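You operate a simulated robot arm through the tools that you are given. There is no shell and no other tool. Be economical: measure what you need, move in short steps, check, and stop when the job is done.

The job below is to be done with a simulated two-armed robot. You get a single attempt, and the scene is never put back.

Task
On the top of the loading dock, fold the striped cloth in half, so that its two long edges meet.

The check looks at the end state, three seconds after you hand in, the way a careful person would. Anything else that was tipped, shoved, dropped, spilled or broken makes it a failure. Flat cloth is picked up by pressing the open fingertips on it (5 to 10 N) and closing them slowly along it; thin cloth reads only 2 to 8 mm in the jaws.

Robot
Two 7-joint arms with two-finger parallel grippers on one trunk, on a base that drives. Base frame: it is fixed to the floor where the robot stands at the start and does not move with it; the origin is under the middle of the robot, x ahead of it, y to its left, z up; the surface under the hand at the start is at about z = 925. Readings come in mm, rad, newtons and seconds.
The left shoulder is at the start at [70, 134, 1226], the right one opposite. With the tool pointing down near the work surface each hand reaches from about 180 to 640 mm from the robot's upright axis, wherever it stands, measured 20 degrees to its own side. Places, roughly: top of the loading dock [500, -100, 900]. Payload 1.57 kg a hand.
The TCP of each hand is the grasp point between the finger pads, 30 mm short of the fingertips. In the tool frame z runs along the fingers and y along their closing line. The gripper opens to 80 mm. The fingers are 17 mm wide and 12 mm thick; the gripper's body (40 by 82 mm) begins 80 mm behind the TCP.
Orientation is that of the tool frame in the base frame, as a unit quaternion [w, x, y, z]. With the fingers straight down and closing along the base's y, the tool's x points along the base's -x, its y along +y and its z along -z.

Tools
- The arms move only by the tool drive_tool. It takes "left_commands", "right_commands" or both (then of equal length, played together; a hand with none holds still); each is a list that holds one entry, the list of rows, each a list of 7 numbers: the turn, a rotation vector about the base's x, y, z in rad, then the shift along the base's x, y, z in mm, then the gripper command, from -1 (shut) to 1 (fully open), values between in proportion. In form: [[[wx, wy, wz, tx, ty, tz, fingers], ...]]. A call has 1 to 8 rows; each row is the pose to reach, as a shift and turn from the pose commanded when the call began. Each row takes 0.2 s and may step no farther than 50 mm and 0.15 rad from the row before; otherwise, or with a gripper value out of range, the whole call is refused. Where a pose cannot be reached the arm comes as near as it can. A force on the tool above 40 N (or 10 N above the force at the start of the call, whichever is more), or a blocked arm, ends the call early, and 0.2 s more pass. The fingers move at their own pace (about 153 mm/s each) and stop on an object; they squeeze with about 42 N. The grip force told is the motor's: it shows also when the fingers shut on nothing. Time passes only in rows, and 0.2 s behind the last, so rows that repeat a pose let the fingers close. It gives the time, the measured TCP pose, the force on the tool (base axes), the opening and the grip force at its end, in the units of the frame above (readings bear some noise), with the torque about the TCP (base axes, N m) and any sound that the robot's microphone picked up, and new pictures: "views" is both (left out), scene, wrist or none (wrist: the cameras of the hands that moved).
- Cameras (640 x 400 px; columns grow to the right, rows downward): "scene" is now at [125.4, 1.1, 1429.5]; the picture's right is [0.02, -1.00, 0.00], its down [-0.79, -0.02, -0.61] and it looks along [0.61, 0.02, -0.80] (base axes); focal length 274 px, centre (320, 200). "left" rides on the left gripper at [72, 7, -122] in its tool frame; the picture's right is [-0.09, 1.00, 0.00], its down [-0.84, -0.08, -0.54] and it looks along [-0.54, -0.05, 0.84] (tool axes); focal length 238 px, centre (320, 200). "right" rides on the right gripper at [72, -7, -122] in its tool frame; the picture's right is [0.09, 1.00, 0.00], its down [-0.84, 0.08, -0.54] and it looks along [-0.54, 0.05, 0.84] (tool axes); focal length 238 px, centre (320, 200). There is no depth. A picture from a camera that has moved, and an enlarged one, comes with that camera's place and axes in the base frame and with its lens.
- move_column(by): slides the trunk up (or, below 0, down) by that many mm; the arms and the scene camera ride with it, the base frame stays. It gives what a move gives, with no picture.
- roll_base(legs): drives the robot by 1 to 6 legs, each [ahead, left, turn to the left] in mm, mm and rad, along the robot's own axes; the way and the turn of a leg run together, so that a leg with both is an arc; at most 1500 mm and 3.142 rad a leg. The arms and the cameras ride along, it lands a little off, and it stops where it bumps. It gives what a move gives, and a new picture of the scene camera.
- turn_head(pan, tilt): turns the head with the scene camera to pan (to the left, within 1.501 rad either way) and tilt (down, from -0.506 to 1.204), counted from straight ahead of the robot. It gives what a move gives, and a new picture of the scene camera.
- close_up(camera, box): a new picture of the part [left, top, right, bottom] of that camera's present view, enlarged. No time passes.
- hand_in(): hands the job in; it is judged then, once.

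Go step by step. Nothing tells you exact positions but the pictures and the camera data: compare them with the known pose of the tool, close in by small moves and look again before you grip or let go. The budget is 120 turns and 260 pictures, counting those below and the enlarged ones. Unless the task says otherwise, let go and move clear before handing in, and close with one line.

The tools are called after "Emit:" as a command line: name --argument value ..., lists and objects as JSON in quotes. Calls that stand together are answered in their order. drive_tool: Moves the arms, as the interface text tells. Its arguments: {"type":"object","properties":{"left_commands":{"type":"array"},"right_commands":{"type":"array"},"views":{"type":"string","enum":["both","scene","wrist","none"]}},"required":[]} The other tools are called the same way: move_column (by) slides the trunk up or down; roll_base (legs) drives the base; turn_head (pan, tilt) turns the head that bears the scene camera; close_up (camera, box) takes an enlarged picture of a part of a camera's view; hand_in () hands the job in.

At the start:

```text
time: 0.0
left_tcp_pos: [455.1, 167.0, 1075.5]
left_tool_rot: [0.0, 0.001, 1.0, 0.0]
left_wrist_force: [-0.6, -0.5, 0.8]
left_torque: [0.03, 0.01, 0.02]
left_width: 79.9
left_grasp_force: 0.0
right_tcp_pos: [435.0, -245.0, 1088.3]
right_tool_rot: [0.0, -0.001, 1.0, -0.001]
right_wrist_force: [-0.7, -0.5, 0.9]
right_torque: [0.0, 0.02, -0.02]
right_width: 80.1
right_grasp_force: 0.0
trunk travel left (down, up): [-800.0, 140.0]
robot x, y, heading: [2.0, -0.2, -0.002]
head pan, tilt: [0.024, 0.918]
```

scene: 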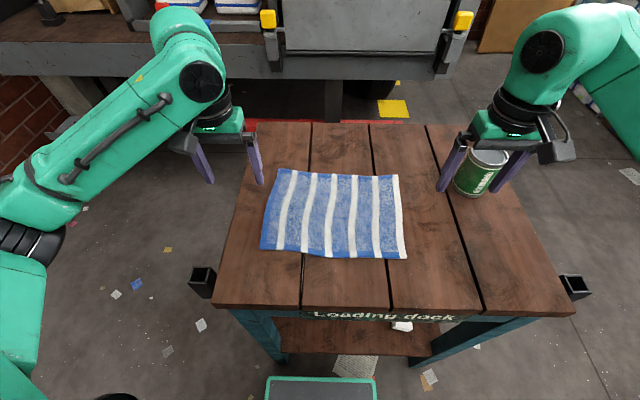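
right: 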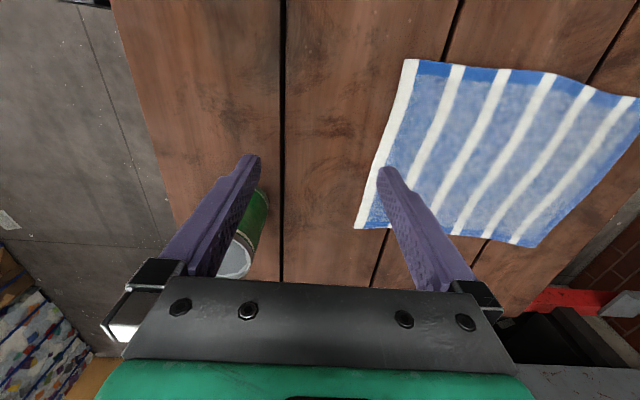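
left: 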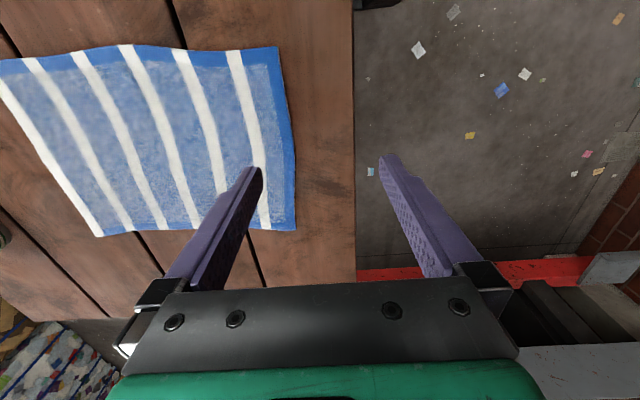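

I see the cloth lying flat: its long edges run along y, the far one at x≈600 and the near one at x≈375, with y from about -170 to 125. I plan to grip both far corners and bring them to the near edge, so first I move both hands above the far corners.

Emit:
drive_tool --left_commands '[[[0, 0, 0, 25, -12, -5, 0.5], [0, 0, 0, 50, -24, -10, 0], [0, 0, 0, 75, -36, -20, -0.25], [0, 0, 0, 100, -48, -35, -0.25], [0, 0, 0, 120, -60, -50, -0.25], [0, 0, 0, 135, -70, -65, -0.25]]]' --right_commands '[[[0, 0, 0, 10, 25, 0, 0.5], [0, 0, 0, 30, 55, 0, 0], [0, 0, 0, 60, 80, -20, -0.25], [0, 0, 0, 95, 95, -40, -0.25], [0, 0, 0, 125, 95, -60, -0.25], [0, 0, 0, 150, 95, -78, -0.25]]]'

```text
time: 1.4
left_tcp_pos: [590.7, 95.8, 1010.5]
left_tool_rot: [-0.001, 0.001, 1.0, 0.0]
left_wrist_force: [0.2, -0.6, 0.1]
left_torque: [0.02, 0.01, 0.0]
left_width: 30.2
left_grasp_force: 0.1
right_tcp_pos: [587.4, -148.9, 1010.1]
right_tool_rot: [-0.001, 0.0, 1.0, 0.001]
right_wrist_force: [0.1, 0.8, 0.3]
right_torque: [0.01, 0.03, -0.02]
right_width: 30.0
right_grasp_force: 0.2
trunk travel left (down, up): [-800.0, 140.0]
robot x, y, heading: [-2.1, -2.7, -0.001]
head pan, tilt: [0.024, 0.918]
camera scene: at [127.0, 0.9, 1429.4], right [0.02, -1.0, 0.0], down [-0.8, -0.02, -0.61], along [0.61, 0.02, -0.8], focal length 274 px, centre (320, 200)
camera right: at [514.3, -156.8, 1133.3], right [-0.09, 1.0, 0.0], down [0.84, 0.08, 0.54], along [0.54, 0.05, -0.84], focal length 238 px, centre (320, 200)
camera left: at [519.1, 101.8, 1132.3], right [0.09, 1.0, 0.0], down [0.84, -0.08, 0.54], along [0.54, -0.05, -0.84], focal length 238 px, centre (320, 200)
```

scene: 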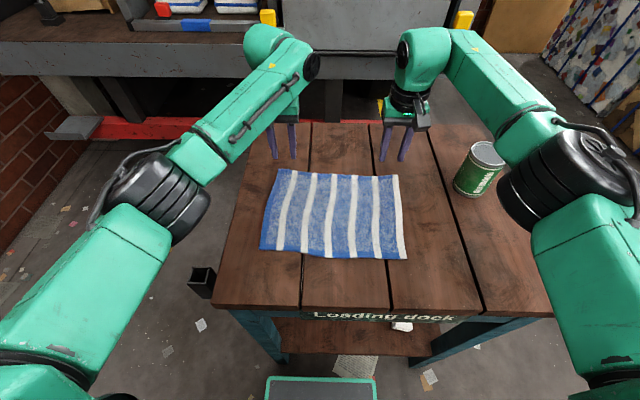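
right: 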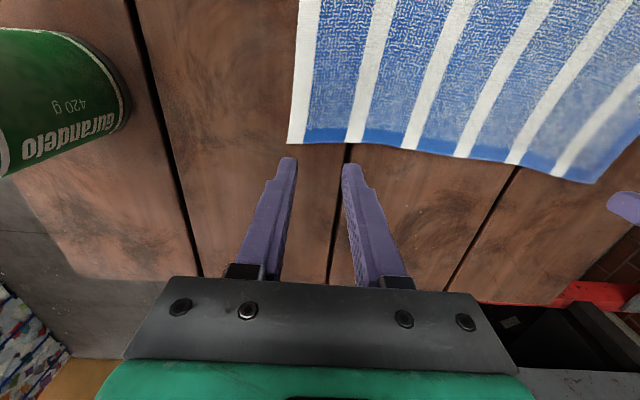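
left: 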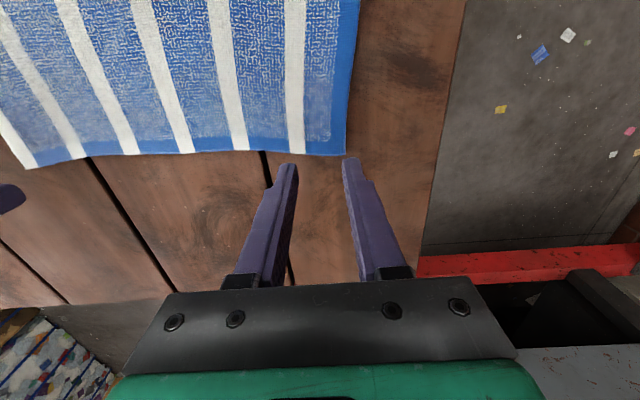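

Far edge measured: (590,-179) to (605,119), turned by a slight 0.05 rad. I align both hands about 8 mm inside that edge and descend near the cloth.

Emit:
drive_tool --left_commands '[[[0, 0, 0, 5, -2, -15, -0.25], [0, 0, 0, 5, -2, -30, -0.25], [0, 0, 0, 5, -2, -40, -0.25], [0, 0, 0, 5, -2, -46, -0.25]]]' --right_commands '[[[0, 0, 0, -4, -5, -15, -0.25], [0, 0, 0, -4, -5, -30, -0.25], [0, 0, 0, -4, -5, -40, -0.25], [0, 0, 0, -4, -5, -46, -0.25]]]' --views "wrist"

```text
time: 2.4
left_tcp_pos: [594.2, 93.7, 963.8]
left_tool_rot: [0.0, 0.0, 1.0, 0.001]
left_wrist_force: [-0.2, 0.9, -0.6]
left_torque: [0.01, -0.01, 0.0]
left_width: 29.9
left_grasp_force: 0.1
right_tcp_pos: [581.9, -154.4, 964.5]
right_tool_rot: [0.001, 0.0, 1.0, 0.001]
right_wrist_force: [-0.7, 0.0, 0.1]
right_torque: [0.01, -0.02, -0.05]
right_width: 29.9
right_grasp_force: 0.1
trunk travel left (down, up): [-800.0, 140.0]
robot x, y, heading: [0.4, -1.2, -0.002]
head pan, tilt: [0.024, 0.918]
camera right: at [508.8, -161.3, 1087.1], right [-0.09, 1.0, 0.0], down [0.84, 0.08, 0.54], along [0.54, 0.05, -0.84], focal length 238 px, centre (320, 200)
camera left: at [523.5, 100.3, 1085.8], right [0.09, 1.0, 0.0], down [0.84, -0.08, 0.54], along [0.54, -0.05, -0.84], focal length 238 px, centre (320, 200)
```

right: 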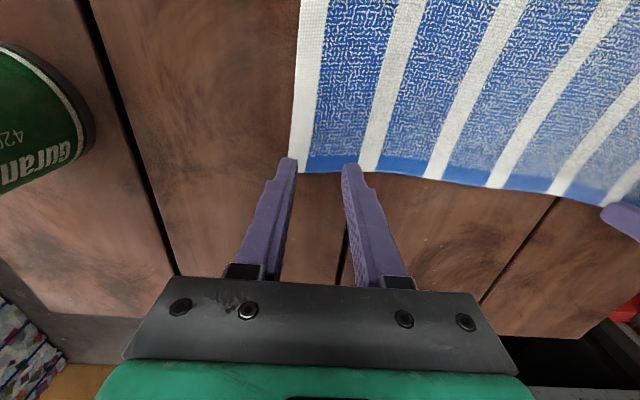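
left: 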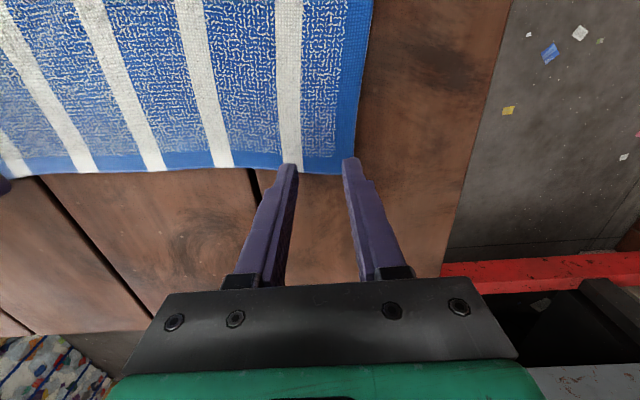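

The outer fingers sit slightly past the side edges. I shift each inward 5 mm and press down in small steps to find contact.

Emit:
drive_tool --left_commands '[[[0, 0, 0, 2, -5, -2, -0.25], [0, 0, 0, 2, -5, -5, -0.25], [0, 0, 0, 2, -5, -7, -0.25], [0, 0, 0, 2, -5, -7, -0.25]]]' --right_commands '[[[0, 0, 0, 0, 5, -2, -0.25], [0, 0, 0, 0, 5, -5, -0.25], [0, 0, 0, 0, 5, -7, -0.25], [0, 0, 0, 0, 5, -7, -0.25]]]' --views "none"

```text
time: 3.4
left_tcp_pos: [596.6, 89.1, 958.3]
left_tool_rot: [0.0, 0.0, 1.0, 0.0]
left_wrist_force: [1.3, 0.6, 5.1]
left_torque: [0.01, -0.05, -0.01]
left_width: 30.0
left_grasp_force: 0.0
right_tcp_pos: [580.2, -148.8, 959.0]
right_tool_rot: [0.001, 0.0, 1.0, 0.001]
right_wrist_force: [1.4, -1.1, 3.8]
right_torque: [-0.02, -0.04, -0.03]
right_width: 29.9
right_grasp_force: 0.0
trunk travel left (down, up): [-800.0, 140.0]
robot x, y, heading: [5.4, -0.5, -0.007]
head pan, tilt: [0.024, 0.918]
```

Contact made at about 5 N and 4 N. I press slightly more, close slowly, and look.

Emit:
drive_tool --left_commands '[[[0, 0, 0, 0, 0, -1, -0.25], [0, 0, 0, 0, 0, -1, -0.4], [0, 0, 0, 0, 0, -1, -0.55], [0, 0, 0, 0, 0, -1, -0.7], [0, 0, 0, 0, 0, -1, -0.85], [0, 0, 0, 0, 0, -1, -1], [0, 0, 0, 0, 0, -1, -1], [0, 0, 0, 0, 0, -1, -1]]]' --right_commands '[[[0, 0, 0, 0, 0, -1.5, -0.25], [0, 0, 0, 0, 0, -1.5, -0.4], [0, 0, 0, 0, 0, -1.5, -0.55], [0, 0, 0, 0, 0, -1.5, -0.7], [0, 0, 0, 0, 0, -1.5, -0.85], [0, 0, 0, 0, 0, -1.5, -1], [0, 0, 0, 0, 0, -1.5, -1], [0, 0, 0, 0, 0, -1.5, -1]]]'

```text
time: 5.2
left_tcp_pos: [594.8, 88.8, 958.9]
left_tool_rot: [0.0, 0.001, 1.0, -0.001]
left_wrist_force: [-0.4, -9.5, 5.6]
left_torque: [-0.31, 0.02, 0.08]
left_width: 3.4
left_grasp_force: 24.3
right_tcp_pos: [578.3, -148.3, 957.5]
right_tool_rot: [0.002, -0.001, 1.0, 0.001]
right_wrist_force: [-0.5, 9.8, 8.3]
right_torque: [0.29, 0.04, -0.06]
right_width: 3.8
right_grasp_force: 24.1
trunk travel left (down, up): [-800.0, 140.0]
robot x, y, heading: [-1.1, -2.1, -0.0]
head pan, tilt: [0.024, 0.918]
camera scene: at [122.1, 1.5, 1429.9], right [0.02, -1.0, 0.0], down [-0.79, -0.02, -0.61], along [0.61, 0.01, -0.79], focal length 274 px, centre (320, 200)
camera right: at [505.7, -155.2, 1080.0], right [-0.09, 1.0, 0.0], down [0.84, 0.08, 0.54], along [0.54, 0.05, -0.84], focal length 238 px, centre (320, 200)
camera left: at [522.9, 95.3, 1079.5], right [0.09, 1.0, 0.0], down [0.84, -0.08, 0.54], along [0.54, -0.05, -0.84], focal length 238 px, centre (320, 200)
```

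scene: 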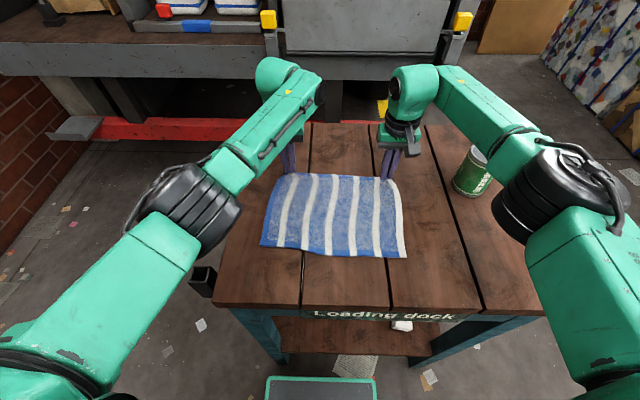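
right: 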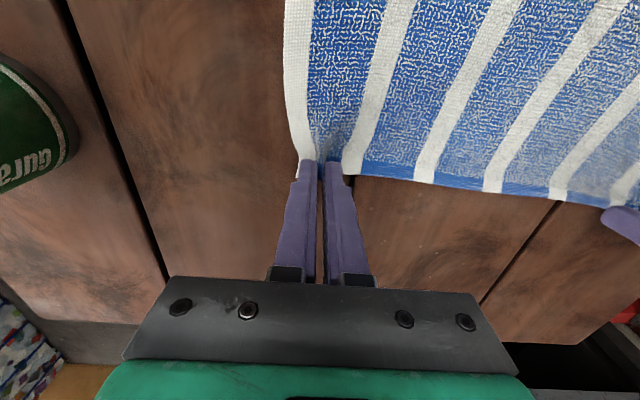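
left: 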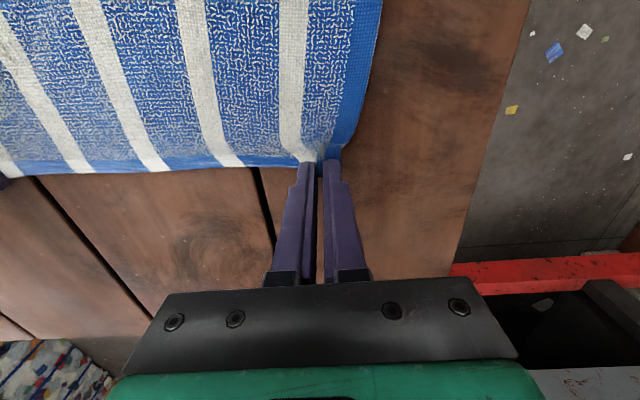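

Both corners are gripped (3.4 and 3.8 mm). I lift along an arc about the middle fold line to the halfway point.

Emit:
drive_tool --left_commands '[[[0, 0, 0, -2, -1, 19, -1], [0, 0, 0, -8, -1, 37, -1], [0, 0, 0, -18, 0, 54, -1], [0, 0, 0, -30, 0, 69, -1], [0, 0, 0, -46, 1, 80, -1], [0, 0, 0, -64, 2, 88, -1], [0, 0, 0, -84, 3, 92, -1], [0, 0, 0, -104, 4, 93, -1]]]' --right_commands '[[[0, 0, 0, -2, 1, 19, -1], [0, 0, 0, -8, 2, 37, -1], [0, 0, 0, -18, 2, 54, -1], [0, 0, 0, -30, 3, 69, -1], [0, 0, 0, -46, 4, 80, -1], [0, 0, 0, -64, 5, 88, -1], [0, 0, 0, -84, 6, 92, -1], [0, 0, 0, -104, 7, 93, -1]]]'

```text
time: 7.0
left_tcp_pos: [490.0, 94.5, 1049.7]
left_tool_rot: [0.0, -0.001, 1.0, 0.0]
left_wrist_force: [-0.9, -8.3, -0.7]
left_torque: [-0.29, 0.0, 0.06]
left_width: 3.5
left_grasp_force: 24.5
right_tcp_pos: [476.6, -142.6, 1048.1]
right_tool_rot: [0.0, 0.001, 1.0, -0.001]
right_wrist_force: [-0.2, 7.1, -0.9]
right_torque: [0.19, -0.03, -0.02]
right_width: 3.7
right_grasp_force: 24.4
trunk travel left (down, up): [-800.0, 140.0]
robot x, y, heading: [-1.7, 3.1, -0.003]
head pan, tilt: [0.024, 0.918]
camera scene: at [123.6, 1.7, 1429.7], right [0.02, -1.0, 0.0], down [-0.79, -0.02, -0.61], along [0.61, 0.01, -0.79], focal length 274 px, centre (320, 200)
camera right: at [403.8, -149.2, 1170.9], right [-0.09, 1.0, 0.0], down [0.84, 0.08, 0.54], along [0.54, 0.05, -0.84], focal length 238 px, centre (320, 200)
camera left: at [419.3, 100.5, 1172.1], right [0.09, 1.0, 0.0], down [0.84, -0.08, 0.54], along [0.54, -0.05, -0.84], focal length 238 px, centre (320, 200)
```

scene: 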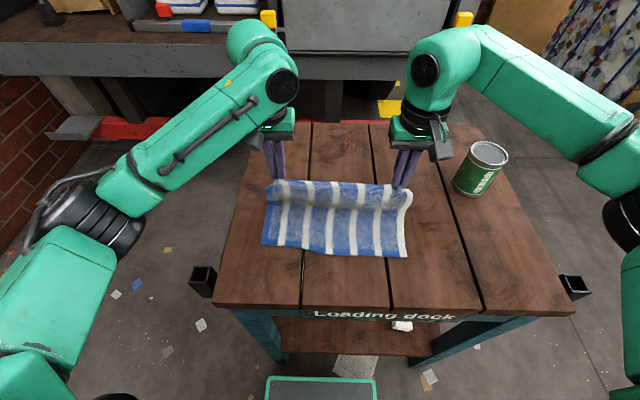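
right: 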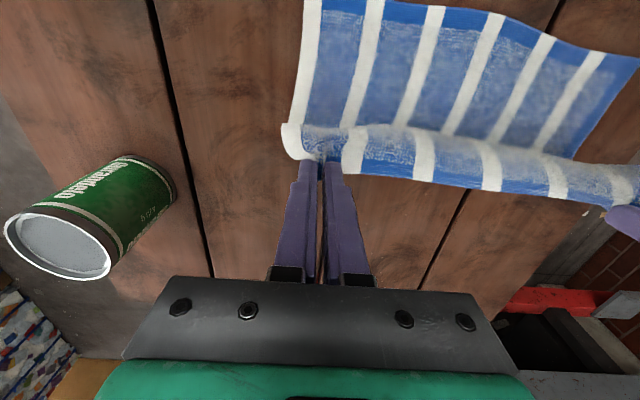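
left: 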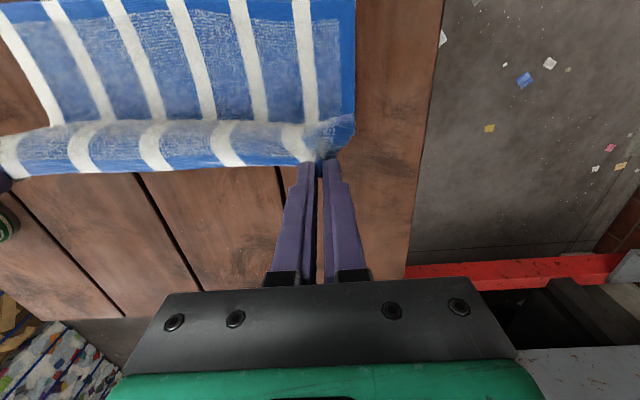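

The fold is lifting cleanly. I carry on over the arc toward the near edge, pitching the fingertips forward about 0.5 rad, and stop above the cloth.

Emit:
drive_tool --left_commands '[[[0, -0.12, 0, -24, 1, -2, -1], [0, -0.24, 0, -47, 2, -8, -1], [0, -0.36, 0, -69, 3, -18, -1], [0, -0.45, 0, -87, 4, -31, -1], [0, -0.5, 0, -101, 5, -46, -1], [0, -0.5, 0, -101, 5, -46, -1]]]' --right_commands '[[[0, -0.12, 0, -24, 1, -2, -1], [0, -0.24, 0, -47, 2, -8, -1], [0, -0.36, 0, -69, 3, -18, -1], [0, -0.45, 0, -87, 4, -31, -1], [0, -0.5, 0, -101, 5, -46, -1], [0, -0.5, 0, -101, 5, -46, -1]]]'

```text
time: 8.4
left_tcp_pos: [390.9, 98.5, 1002.5]
left_tool_rot: [0.247, 0.0, 0.969, 0.0]
left_wrist_force: [-0.9, -6.5, 0.3]
left_torque: [-0.22, 0.02, -0.04]
left_width: 3.3
left_grasp_force: 24.2
right_tcp_pos: [377.0, -137.7, 1001.8]
right_tool_rot: [0.247, -0.001, 0.969, 0.001]
right_wrist_force: [0.8, 7.9, -0.8]
right_torque: [0.2, 0.04, 0.09]
right_width: 3.4
right_grasp_force: 24.2
trunk travel left (down, up): [-800.0, 140.0]
robot x, y, heading: [-0.2, 0.5, 0.001]
head pan, tilt: [0.024, 0.918]
camera scene: at [126.3, 1.0, 1429.5], right [0.02, -1.0, 0.0], down [-0.8, -0.02, -0.61], along [0.61, 0.02, -0.8], focal length 274 px, centre (320, 200)
camera right: at [254.3, -144.6, 1074.9], right [-0.08, 1.0, -0.04], down [0.47, 0.08, 0.88], along [0.88, 0.05, -0.48], focal length 238 px, centre (320, 200)
camera left: at [270.1, 104.5, 1075.5], right [0.08, 1.0, 0.04], down [0.48, -0.08, 0.88], along [0.88, -0.05, -0.48], focal length 238 px, centre (320, 200)
```

scene: 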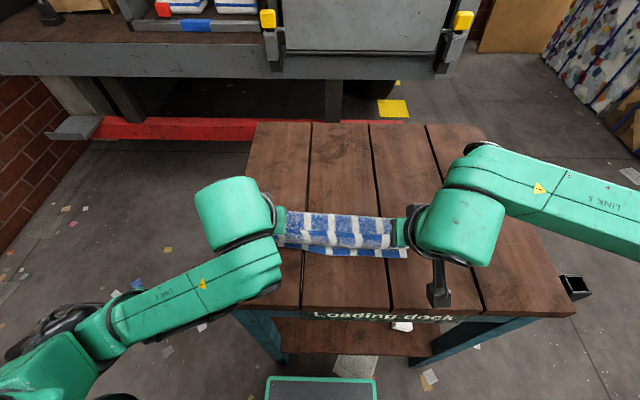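
right: 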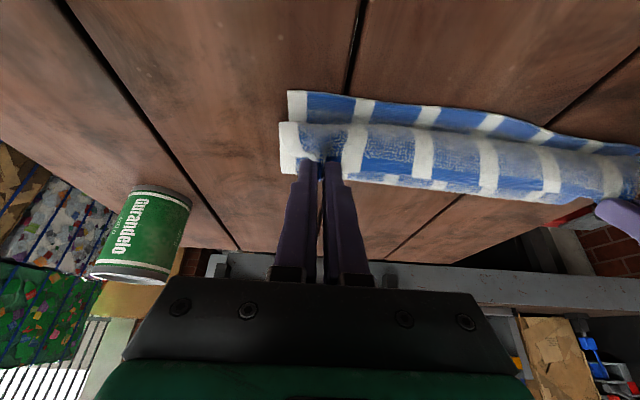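
left: 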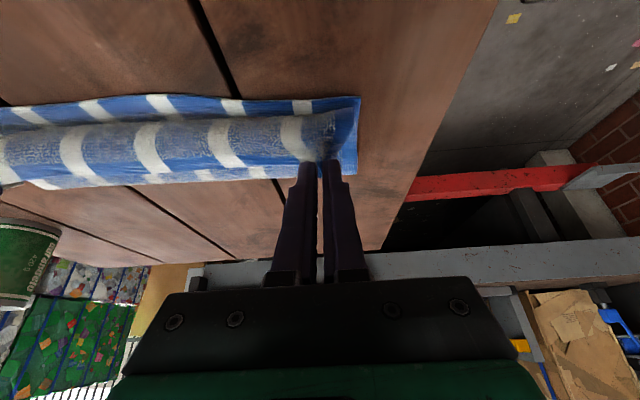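

Near edge measured at x≈387 under the left hand and x≈368 under the right. I descend to that edge and stop just above it.

Emit:
drive_tool --left_commands '[[[0, 0, 0, -4, 0, -10, -1], [0, 0, 0, -7, 1, -20, -1], [0, 0, 0, -9, 1, -30, -1], [0, 0, 0, -9, 1, -38, -1], [0, 0, 0, -9, 1, -38, -1]]]' --right_commands '[[[0, 0, 0, -4, 1, -10, -1], [0, 0, 0, -8, 2, -20, -1], [0, 0, 0, -11, 3, -30, -1], [0, 0, 0, -11, 3, -38, -1], [0, 0, 0, -11, 3, -38, -1]]]'

```text
time: 9.6
left_tcp_pos: [381.1, 97.6, 965.2]
left_tool_rot: [0.248, -0.001, 0.969, 0.0]
left_wrist_force: [0.9, -4.4, 2.7]
left_torque: [-0.12, 0.0, -0.02]
left_width: 3.2
left_grasp_force: 24.2
right_tcp_pos: [366.0, -134.5, 965.3]
right_tool_rot: [0.248, 0.001, 0.969, -0.001]
right_wrist_force: [0.1, 3.8, 3.8]
right_torque: [0.09, -0.04, 0.02]
right_width: 3.7
right_grasp_force: 24.6
trunk travel left (down, up): [-800.0, 140.0]
robot x, y, heading: [-3.1, -2.2, 0.001]
head pan, tilt: [0.024, 0.918]
camera scene: at [124.9, 1.2, 1429.7], right [0.02, -1.0, 0.0], down [-0.79, -0.02, -0.61], along [0.61, 0.01, -0.79], focal length 274 px, centre (320, 200)
camera right: at [242.8, -141.0, 1037.7], right [-0.08, 1.0, -0.04], down [0.47, 0.08, 0.88], along [0.88, 0.05, -0.48], focal length 238 px, centre (320, 200)
camera left: at [260.9, 104.8, 1037.9], right [0.08, 1.0, 0.04], down [0.47, -0.08, 0.88], along [0.88, -0.05, -0.48], focal length 238 px, centre (320, 200)
```

scene: 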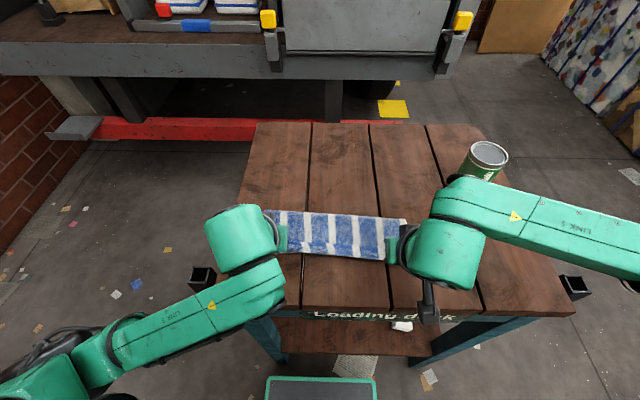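
right: 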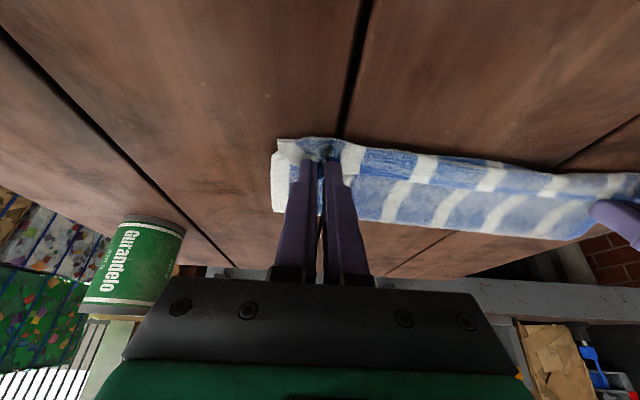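
left: 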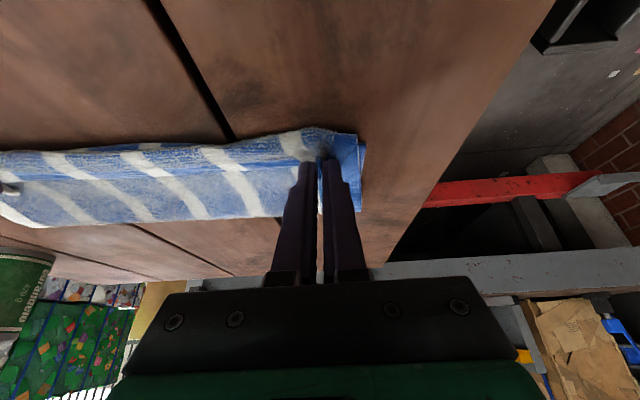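

The edge has almost come down and the hands feel 3–4 N. I look closer at both corners before letting go.

Emit:
close_up --camera "left" --box '[180, 100, 420, 250]'

Emit:
close_up --camera "right" --box '[220, 100, 460, 250]'

```text
2.67 times, centred on (300, 175) of left
camera zoom: at [260.9, 104.8, 1037.9], right [0.08, 1.0, 0.04], down [0.47, -0.08, 0.88], along [0.88, -0.05, -0.48], focal length 636 px, centre (373, 267)
```

zoom: 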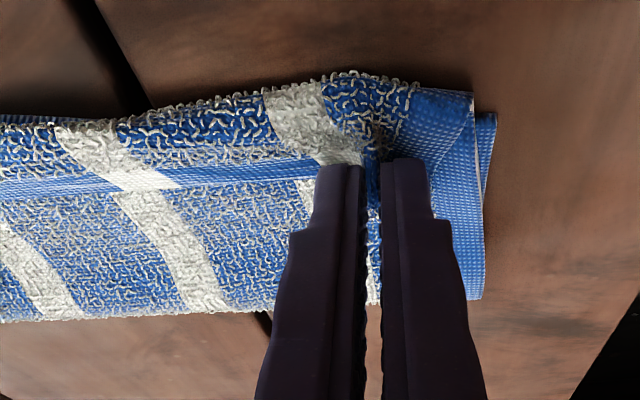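

```text
2.67 times, centred on (340, 175) of right
camera zoom: at [242.8, -141.0, 1037.7], right [-0.08, 1.0, -0.04], down [0.47, 0.08, 0.88], along [0.88, 0.05, -0.48], focal length 636 px, centre (267, 267)
```

zoom: 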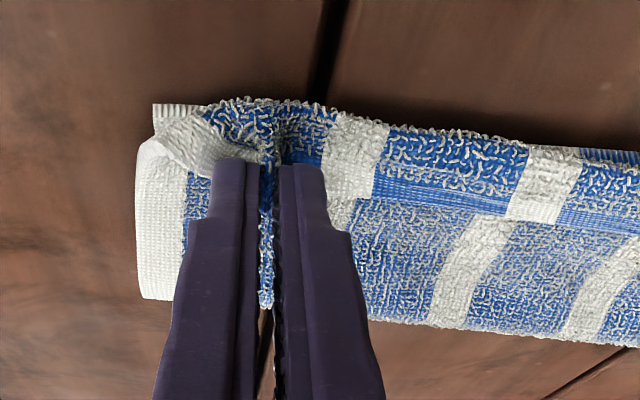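

The gripped margin is still curled back because the hands keep the corners facing up. I pitch both hands further, to about 1.0 rad with the tips slightly raised, so the margins turn outward before release.

Emit:
drive_tool --left_commands '[[[0, -0.125, 0, -4, 1, 4, -1], [0, -0.25, 0, -7, 2, 4, -1], [0, -0.375, 0, -11, 2, 1, -1], [0, -0.5, 0, -14, 2, -2, -1], [0, -0.5, 0, -14, 2, -2, -1]]]' --right_commands '[[[0, -0.125, 0, -4, 0, 4, -1], [0, -0.25, 0, -7, 0, 4, -1], [0, -0.375, 0, -11, 0, 1, -1], [0, -0.5, 0, -14, 0, -2, -1], [0, -0.5, 0, -14, 0, -2, -1]]]'

```text
time: 10.8
left_tcp_pos: [368.1, 99.7, 961.8]
left_tool_rot: [0.48, 0.0, 0.878, 0.0]
left_wrist_force: [0.0, -6.3, 0.4]
left_torque: [-0.17, 0.04, -0.13]
left_width: 3.3
left_grasp_force: 24.2
right_tcp_pos: [361.7, -135.4, 968.6]
right_tool_rot: [0.307, 0.0, 0.952, 0.001]
right_wrist_force: [0.0, 5.4, 1.3]
right_torque: [0.13, 0.03, 0.12]
right_width: 3.5
right_grasp_force: 24.7
right hand out of reach, approached as far as the arm can: row 2, 3, 4, 5
trunk travel left (down, up): [-800.0, 140.0]
robot x, y, heading: [0.5, -0.5, 0.0]
head pan, tilt: [0.024, 0.918]
camera scene: at [125.8, 1.1, 1429.5], right [0.02, -1.0, 0.0], down [-0.79, -0.02, -0.61], along [0.61, 0.02, -0.8], focal length 274 px, centre (320, 200)
camera right: at [231.3, -140.9, 1026.2], right [-0.07, 1.0, -0.05], down [0.36, 0.08, 0.93], along [0.93, 0.05, -0.37], focal length 238 px, centre (320, 200)
camera left: at [227.7, 106.8, 968.2], right [0.05, 1.0, 0.08], down [0.0, -0.08, 1.0], along [1.0, -0.05, 0.0], focal length 238 px, centre (320, 200)
```

scene: 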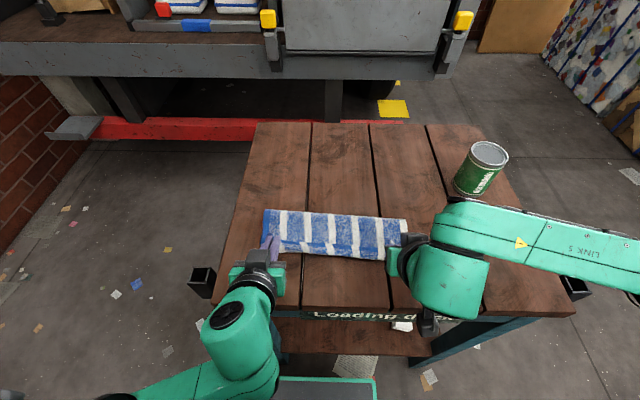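
right: 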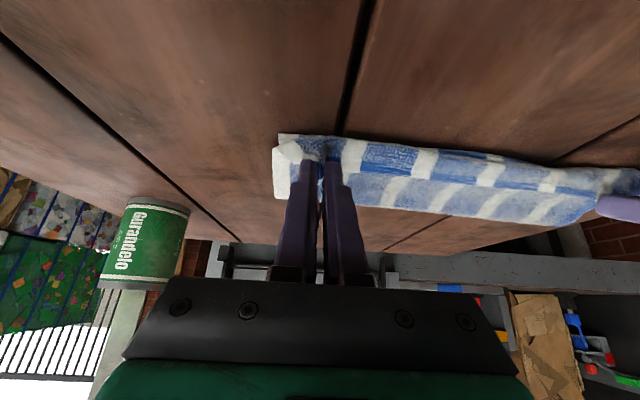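
left: 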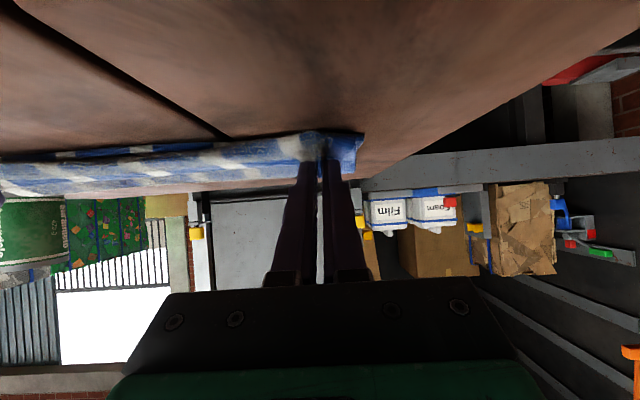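

The left hand reached the new pitch, while the right arm stopped at about 0.62 rad. Both margins sit at the near edge, so I open gently and withdraw along the fingers.

Emit:
drive_tool --left_commands '[[[0, 0, 0, 0, 0, -3, -0.8], [0, 0, 0, 0, 0, -3, -0.6], [0, 0, 0, 0, 0, -3, -0.4], [0, 0, 0, 0, 0, -3, -0.2], [0, 0, 0, -8, 0, 4, -0.2], [0, 0, 0, -20, 0, 20, -0.2], [0, 0, 0, -28, 0, 45, -0.2], [0, 0, 0, -30, 0, 80, -0.2]]]' --right_commands '[[[0, 0.38, 0, 9, 0, 1, -0.8]]]' --views "none"

```text
refused: give rows for one hand, or as many for the one as for the other
```

The call was refused because the row counts differed. I release with the left hand first while the right holds.

Emit:
drive_tool --left_commands '[[[0, 0, 0, 0, 0, -3, -0.8], [0, 0, 0, 0, 0, -3, -0.6], [0, 0, 0, 0, 0, -3, -0.4], [0, 0, 0, 0, 0, -3, -0.2], [0, 0, 0, -8, 0, 4, -0.2], [0, 0, 0, -20, 0, 20, -0.2], [0, 0, 0, -28, 0, 45, -0.2], [0, 0, 0, -30, 0, 80, -0.2]]]'

Emit:
close_up --camera "scene" --box '[230, 180, 450, 318]'

```text
time: 12.6
left_tcp_pos: [346.4, 105.2, 975.6]
left_tool_rot: [0.468, 0.012, 0.884, 0.019]
left_wrist_force: [0.7, 0.7, 0.3]
left_torque: [-0.05, -0.02, 0.01]
left_width: 31.9
left_grasp_force: 0.2
left hand out of reach, approached as far as the arm can: row 7, 8
right_tcp_pos: [362.9, -132.5, 968.8]
right_tool_rot: [0.306, 0.0, 0.952, -0.001]
right_wrist_force: [0.0, 0.2, 0.7]
right_torque: [-0.02, 0.02, -0.03]
right_width: 3.6
right_grasp_force: 23.9
trunk travel left (down, up): [-800.0, 140.0]
robot x, y, heading: [0.8, -2.9, -0.003]
head pan, tilt: [0.024, 0.918]
camera scene: at [127.3, 3.2, 1429.4], right [0.03, -1.0, 0.0], down [-0.8, -0.02, -0.61], along [0.61, 0.01, -0.8], focal length 274 px, centre (320, 200)
camera left: at [205.2, 111.4, 983.9], right [0.05, 0.99, 0.12], down [0.02, -0.12, 0.99], along [1.0, -0.05, -0.03], focal length 238 px, centre (320, 200)
```

scene: 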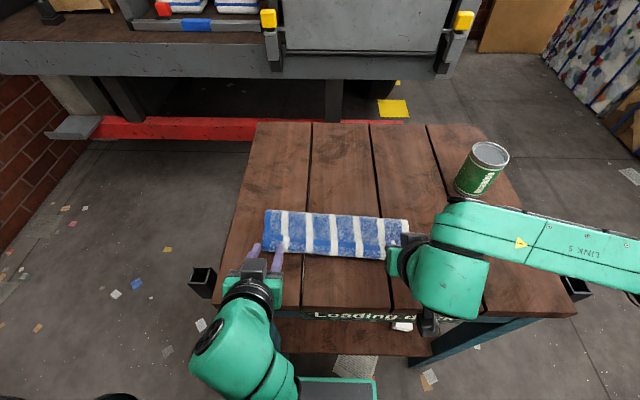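
left: 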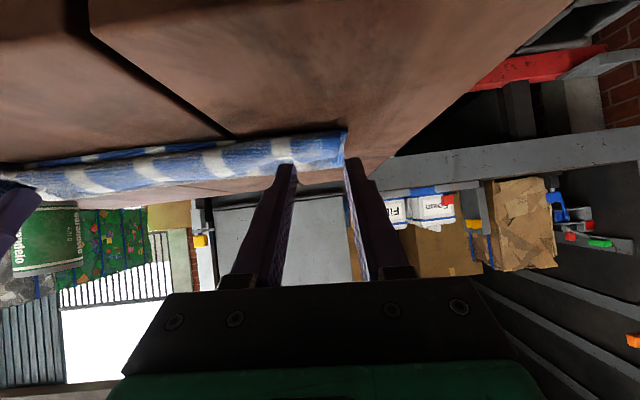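

```text
2.90 times, centred on (340, 249) of scene
camera zoom: at [127.3, 3.2, 1429.4], right [0.03, -1.0, 0.0], down [-0.8, -0.02, -0.61], along [0.61, 0.01, -0.8], focal length 794 px, centre (262, 58)
```

zoom: 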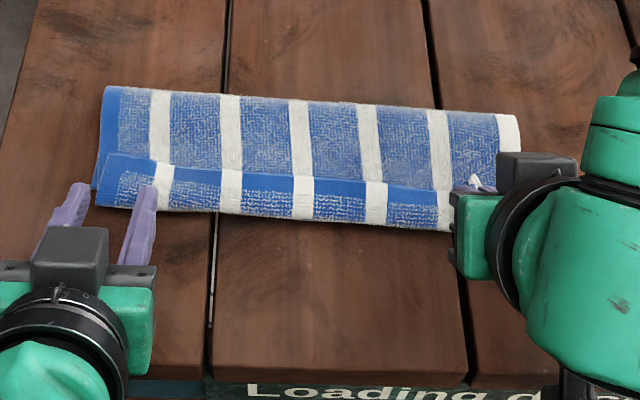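

The left side is released, but a roughly 35 mm strip along the hem is rolled back on top. I bring the left hand back to vertical above it so I can regrip and lay it out properly, with the right still holding.

Emit:
drive_tool --left_commands '[[[0, 0.14, 0, 0, 0, 12, -0.25], [0, 0.28, 0, 5, 0, 24, -0.25], [0, 0.42, 0, 15, 0, 36, -0.25], [0, 0.56, 0, 25, 0, 45, -0.25], [0, 0.7, 0, 35, 0, 50, -0.25], [0, 0.84, 0, 45, 0, 50, -0.25], [0, 0.98, 0, 50, 0, 50, -0.25]]]'

```text
time: 13.0
left_tcp_pos: [339.6, 86.7, 952.7]
left_tool_rot: [0.422, 0.039, 0.905, 0.043]
left_wrist_force: [-7.7, -3.3, 8.2]
left_torque: [-0.24, 0.12, -0.23]
left_width: 30.8
left_grasp_force: 1.0
left hand out of reach, approached as far as the arm can: row 1
right_tcp_pos: [359.6, -138.4, 969.1]
right_tool_rot: [0.308, 0.0, 0.951, 0.002]
right_wrist_force: [0.4, -0.5, -0.2]
right_torque: [0.0, 0.01, 0.05]
right_width: 3.4
right_grasp_force: 24.1
trunk travel left (down, up): [-800.0, 140.0]
robot x, y, heading: [2.7, -0.7, -0.001]
head pan, tilt: [0.024, 0.918]
stopped in row 1 (left hand): the force on the tool passed its limit at 80 N (the readings are from after the stop); the commanded pose is now the measured one
camera scene: at [123.1, -4.6, 1429.7], right [0.02, -1.0, 0.0], down [-0.79, -0.02, -0.61], along [0.61, 0.02, -0.79], focal length 274 px, centre (320, 200)
camera left: at [200.0, 95.3, 976.1], right [0.09, 0.98, 0.18], down [0.12, -0.19, 0.97], along [0.99, -0.07, -0.13], focal length 238 px, centre (320, 200)
```

scene: 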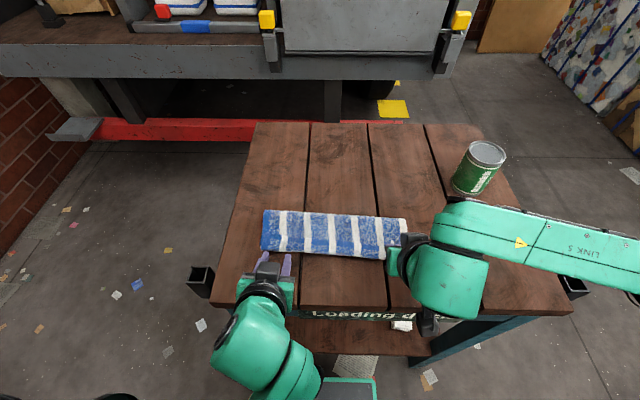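
left: 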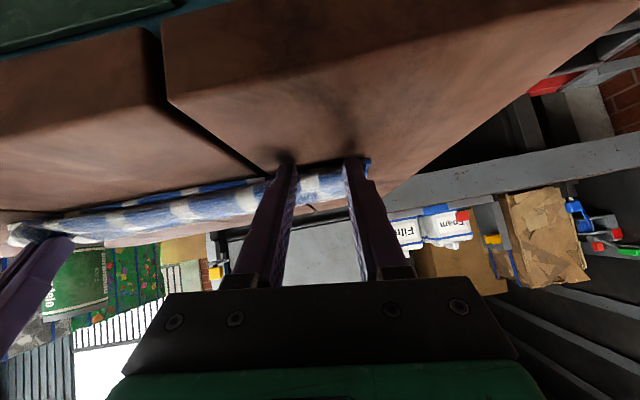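

The left fingertip brushed the table while the arm was at its reach limit. I back it off upward in small steps.

Emit:
drive_tool --left_commands '[[[0, 0.0, 0, 2, 0, 6, -0.25], [0, 0.03, 0, 4, 0, 12, -0.25], [0, 0.08, 0, 6, 0, 18, -0.25]]]' --views "wrist"

```text
time: 13.5
left_tcp_pos: [340.6, 88.1, 953.4]
left_tool_rot: [0.42, 0.051, 0.905, 0.052]
left_wrist_force: [-5.9, -7.9, 16.9]
left_torque: [-0.67, -0.11, -0.27]
left_width: 34.3
left_grasp_force: 2.5
right_tcp_pos: [358.8, -137.1, 970.1]
right_tool_rot: [0.309, 0.001, 0.951, 0.001]
right_wrist_force: [-0.8, -0.7, 0.3]
right_torque: [-0.03, 0.01, 0.02]
right_width: 3.8
right_grasp_force: 24.6
trunk travel left (down, up): [-800.0, 140.0]
robot x, y, heading: [-0.8, -2.2, -0.002]
head pan, tilt: [0.024, 0.918]
stopped in row 2 (left hand): the force on the tool passed its limit at 49 N (the readings are from after the stop); the commanded pose is now the measured one
camera left: at [201.2, 98.0, 978.0], right [0.11, 0.97, 0.21], down [0.12, -0.22, 0.97], along [0.99, -0.08, -0.14], focal length 238 px, centre (320, 200)
```

left: 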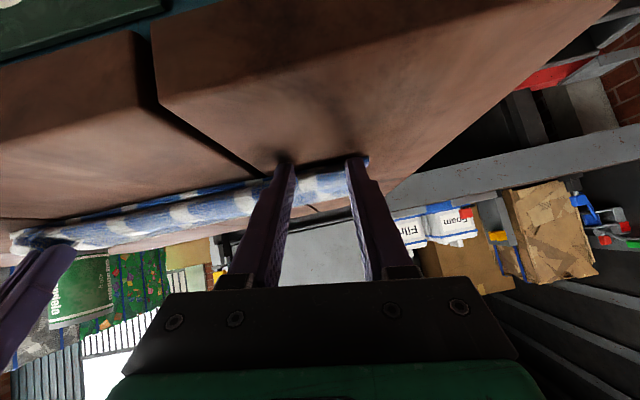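

The left hand still presses on the board and the arm cannot rise by itself. I release the right hand in place and then lift everything with the trunk.

Emit:
drive_tool --right_commands '[[[0, 0, 0, 0, 0, 0, -0.7], [0, 0, 0, 0, 0, 0, -0.4], [0, 0, 0, 0, 0, 0, -0.25], [0, 0, 0, 0, 0, 0, -0.25]]]' --views "none"

Emit:
move_column --by 100

Emit:
close_up --camera "scene" --box '[160, 150, 480, 350]'

```text
time: 14.5
left_tcp_pos: [339.3, 90.6, 954.0]
left_tool_rot: [0.42, 0.051, 0.905, 0.052]
left_wrist_force: [0.8, -8.3, 28.3]
left_torque: [-0.91, -0.47, -0.17]
left_width: 34.6
left_grasp_force: 2.6
right_tcp_pos: [359.3, -137.1, 968.9]
right_tool_rot: [0.309, 0.0, 0.951, 0.002]
right_wrist_force: [0.2, -1.2, 0.5]
right_torque: [-0.01, -0.01, -0.01]
right_width: 30.1
right_grasp_force: 0.1
trunk travel left (down, up): [-800.0, 140.0]
robot x, y, heading: [-5.8, 1.4, -0.001]
head pan, tilt: [0.024, 0.918]
```

```text
time: 15.8
left_tcp_pos: [341.5, 90.8, 1051.4]
left_tool_rot: [0.417, 0.05, 0.906, 0.052]
left_wrist_force: [0.8, 0.2, 0.4]
left_torque: [0.01, 0.01, 0.02]
left_width: 30.1
left_grasp_force: 0.0
right_tcp_pos: [361.7, -135.3, 1068.2]
right_tool_rot: [0.307, 0.001, 0.952, -0.001]
right_wrist_force: [0.2, -0.6, 0.2]
right_torque: [0.01, -0.01, -0.01]
right_width: 30.1
right_grasp_force: 0.1
trunk travel left (down, up): [-900.0, 40.0]
robot x, y, heading: [1.0, 2.5, -0.0]
head pan, tilt: [0.024, 0.918]
```

```text
2.00 times, centred on (320, 250) of scene
camera zoom: at [125.4, 0.6, 1529.5], right [0.02, -1.0, 0.0], down [-0.79, -0.02, -0.61], along [0.61, 0.01, -0.79], focal length 548 px, centre (320, 100)
```

zoom: 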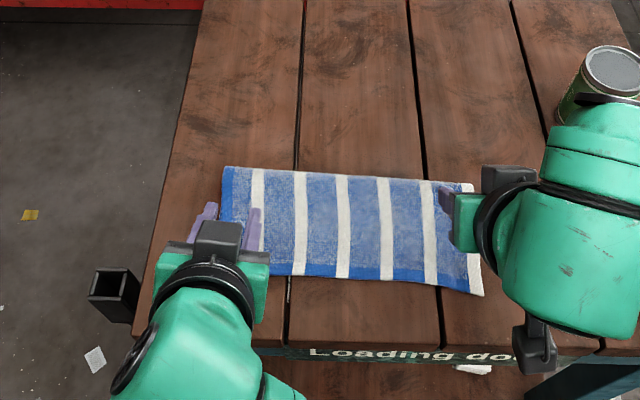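

Releasing the right hand let the rolled strip unroll, and the cloth now looks folded flat. I move both hands up and aside to inspect it.

Emit:
drive_tool --left_commands '[[[0, 0.1, 0, 5, 10, 10, -0.25], [0, 0.22, 0, 10, 25, 20, -0.25], [0, 0.36, 0, 15, 45, 30, -0.25], [0, 0.5, 0, 20, 65, 40, -0.25], [0, 0.64, 0, 25, 85, 50, -0.25], [0, 0.76, 0, 30, 100, 60, -0.25], [0, 0.86, 0, 30, 110, 60, -0.25]]]' --right_commands '[[[0, 0.1, 0, 0, -10, 10, -0.25], [0, 0.2, 0, 0, -25, 20, -0.25], [0, 0.3, 0, 0, -45, 30, -0.25], [0, 0.4, 0, 0, -65, 40, -0.25], [0, 0.5, 0, 0, -85, 50, -0.25], [0, 0.62, 0, 0, -100, 50, -0.25], [0, 0.62, 0, 0, -110, 50, -0.25]]]'

Emit:
close_up --camera "scene" --box '[220, 200, 460, 350]'

```text
time: 16.9
left_tcp_pos: [360.2, 196.6, 1079.6]
left_tool_rot: [0.166, 0.09, 0.974, 0.129]
left_wrist_force: [0.4, 0.7, -0.4]
left_torque: [-0.02, 0.04, 0.01]
left_width: 30.2
left_grasp_force: 0.0
left hand out of reach, approached as far as the arm can: row 5
right_tcp_pos: [363.7, -202.2, 1110.1]
right_tool_rot: [0.108, 0.0, 0.994, -0.001]
right_wrist_force: [-0.8, 1.0, -0.7]
right_torque: [0.03, 0.01, 0.01]
right_width: 29.9
right_grasp_force: 0.1
trunk travel left (down, up): [-900.0, 40.0]
robot x, y, heading: [-2.7, 3.4, -0.002]
head pan, tilt: [0.024, 0.918]
stopped in row 5 (left hand): the arm was blocked; the commanded pose is now the measured one
camera scene: at [128.4, 1.1, 1529.3], right [0.02, -1.0, 0.0], down [-0.8, -0.02, -0.61], along [0.6, 0.01, -0.8], focal length 274 px, centre (320, 200)
camera right: at [266.4, -207.9, 1213.4], right [-0.09, 1.0, -0.02], down [0.7, 0.08, 0.71], along [0.71, 0.05, -0.7], focal length 238 px, centre (320, 200)
camera left: at [252.8, 191.7, 1171.3], right [0.22, 0.93, 0.31], down [0.58, -0.38, 0.72], along [0.78, 0.02, -0.62], focal length 238 px, centre (320, 200)
```

scene: 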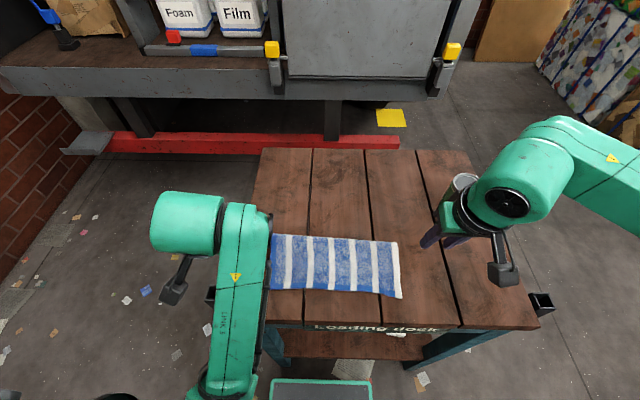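
right: 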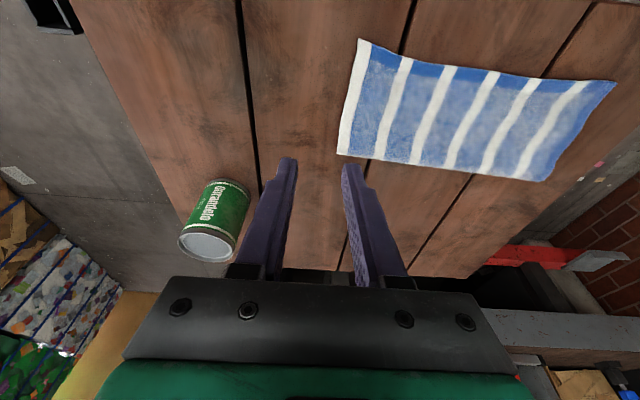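
left: 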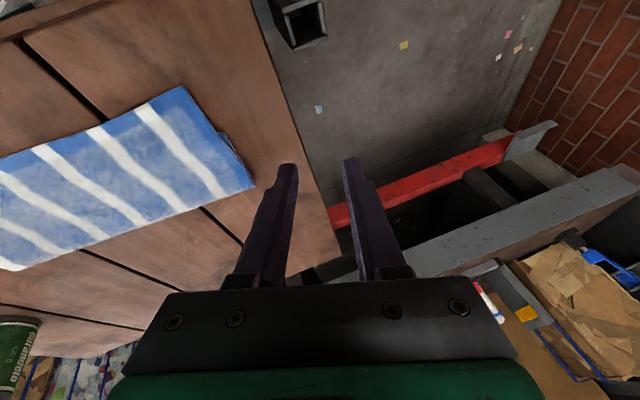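

```text
2.67 times, centred on (340, 275) of scene
camera zoom: at [128.4, 1.1, 1529.3], right [0.02, -1.0, 0.0], down [-0.8, -0.02, -0.61], along [0.6, 0.01, -0.8], focal length 730 px, centre (267, 0)
```

zoom: 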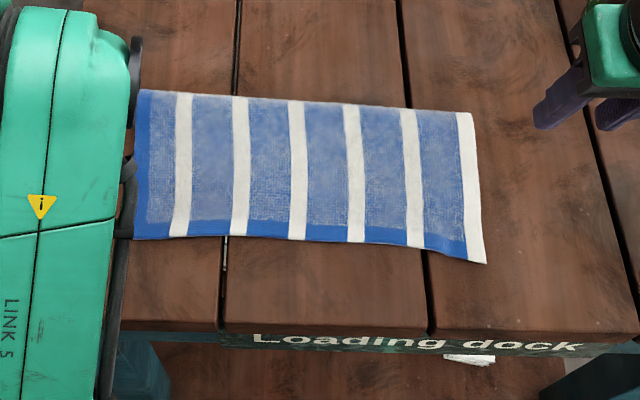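

The fold lies flat, but the upper layer overhangs the lower one: its edge is at x≈333 left and 320 right, while the lower edge is at 388 and 368. I will regrip the upper hem and lay it again about 50 mm farther out, so first I bring both arms back to a comfortable vertical pose.

Emit:
drive_tool --left_commands '[[[-0.03, 0.04, 0.02, 12, -1, 12, -0.25], [-0.07, 0.09, 0.05, 25, -3, 25, -0.25], [-0.11, 0.14, 0.08, 40, -6, 38, -0.25], [-0.15, 0.19, 0.1, 55, -10, 50, -0.25], [-0.19, 0.24, 0.13, 70, -16, 60, -0.25], [-0.23, 0.29, 0.16, 82, -22, 66, -0.25], [-0.26, 0.335, 0.18, 90, -28, 70, -0.25]]]' --right_commands '[[[0, 0.03, 0, 10, -5, 5, -0.25], [0, 0.06, 0, 20, -10, 10, -0.25], [0, 0.09, 0, 30, -15, 15, -0.25], [0, 0.12, 0, 40, -20, 20, -0.25], [0, 0.15, 0, 50, -25, 25, -0.25], [0, 0.18, 0, 60, -30, 30, -0.25], [0, 0.216, 0, 70, -35, 40, -0.25]]]'

```text
time: 17.4
left_tcp_pos: [374.7, 246.3, 1088.1]
left_tool_rot: [0.122, 0.088, 0.967, 0.207]
left_wrist_force: [0.1, 0.0, -0.7]
left_torque: [0.02, 0.02, 0.01]
left_width: 30.3
left_grasp_force: 0.1
left hand out of reach, approached as far as the arm can: row 2
right_tcp_pos: [378.6, -208.9, 1116.1]
right_tool_rot: [0.087, 0.0, 0.996, -0.001]
right_wrist_force: [0.3, -1.3, -0.6]
right_torque: [-0.02, 0.05, 0.02]
right_width: 29.7
right_grasp_force: 0.1
trunk travel left (down, up): [-900.0, 40.0]
robot x, y, heading: [3.2, 1.4, 0.003]
head pan, tilt: [0.024, 0.918]
stopped in row 2 (left hand): the arm was blocked; the commanded pose is now the measured one
camera scene: at [129.8, 2.3, 1529.1], right [0.02, -1.0, 0.0], down [-0.8, -0.02, -0.6], along [0.6, 0.01, -0.8], focal length 274 px, centre (320, 200)
camera right: at [285.6, -214.2, 1223.9], right [-0.09, 1.0, -0.02], down [0.73, 0.08, 0.68], along [0.68, 0.05, -0.73], focal length 238 px, centre (320, 200)
camera left: at [274.3, 221.8, 1184.5], right [0.21, 0.87, 0.44], down [0.64, -0.46, 0.61], along [0.74, 0.15, -0.66], focal length 238 px, centre (320, 200)
```

scene: 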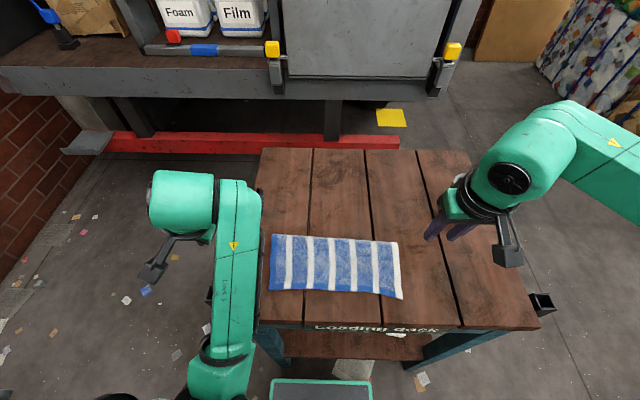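
right: 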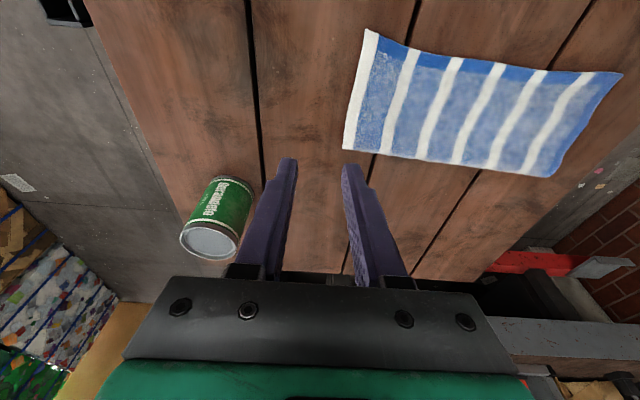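
left: 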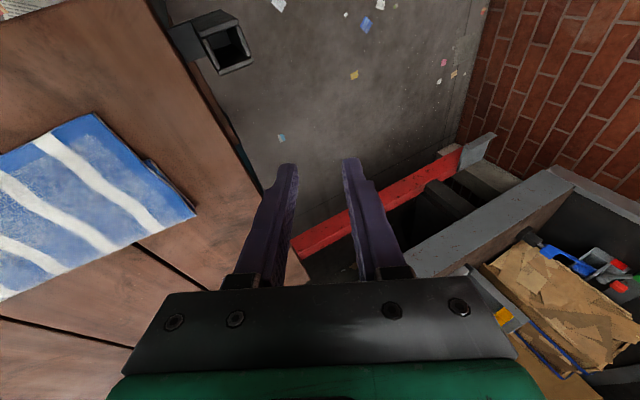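

The left arm is still in an awkward posture. I move it ahead and upward without rotation to free it.

Emit:
drive_tool --left_commands '[[[0, 0, 0, 15, 0, 10, -0.25], [0, 0, 0, 30, 0, 20, -0.25], [0, 0, 0, 50, 0, 30, -0.25], [0, 0, 0, 70, 0, 40, -0.25], [0, 0, 0, 90, 0, 50, -0.25]]]' --right_commands '[[[0, 0.03, 0, 10, -5, 5, -0.25], [0, 0.06, 0, 20, -10, 10, -0.25], [0, 0.09, 0, 30, -15, 15, -0.25], [0, 0.12, 0, 40, -20, 20, -0.25], [0, 0.172, 0, 50, -25, 25, -0.25]]]' --views "scene"

```text
time: 18.6
left_tcp_pos: [462.0, 262.7, 1141.0]
left_tool_rot: [0.117, 0.078, 0.962, 0.234]
left_wrist_force: [-0.5, 0.0, 0.0]
left_torque: [0.04, 0.02, 0.02]
left_width: 29.8
left_grasp_force: 0.1
right_tcp_pos: [429.5, -233.4, 1141.5]
right_tool_rot: [0.002, 0.0, 1.0, 0.0]
right_wrist_force: [0.5, -0.1, 0.8]
right_torque: [0.01, -0.04, 0.02]
right_width: 30.0
right_grasp_force: 0.1
trunk travel left (down, up): [-900.0, 40.0]
robot x, y, heading: [-1.6, -0.6, -0.003]
head pan, tilt: [0.024, 0.918]
camera scene: at [128.4, 0.3, 1529.3], right [0.02, -1.0, 0.0], down [-0.8, -0.02, -0.61], along [0.6, 0.02, -0.8], focal length 274 px, centre (320, 200)
```

scene: 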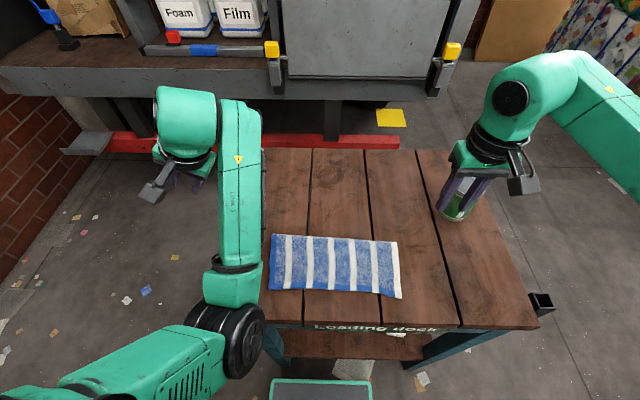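

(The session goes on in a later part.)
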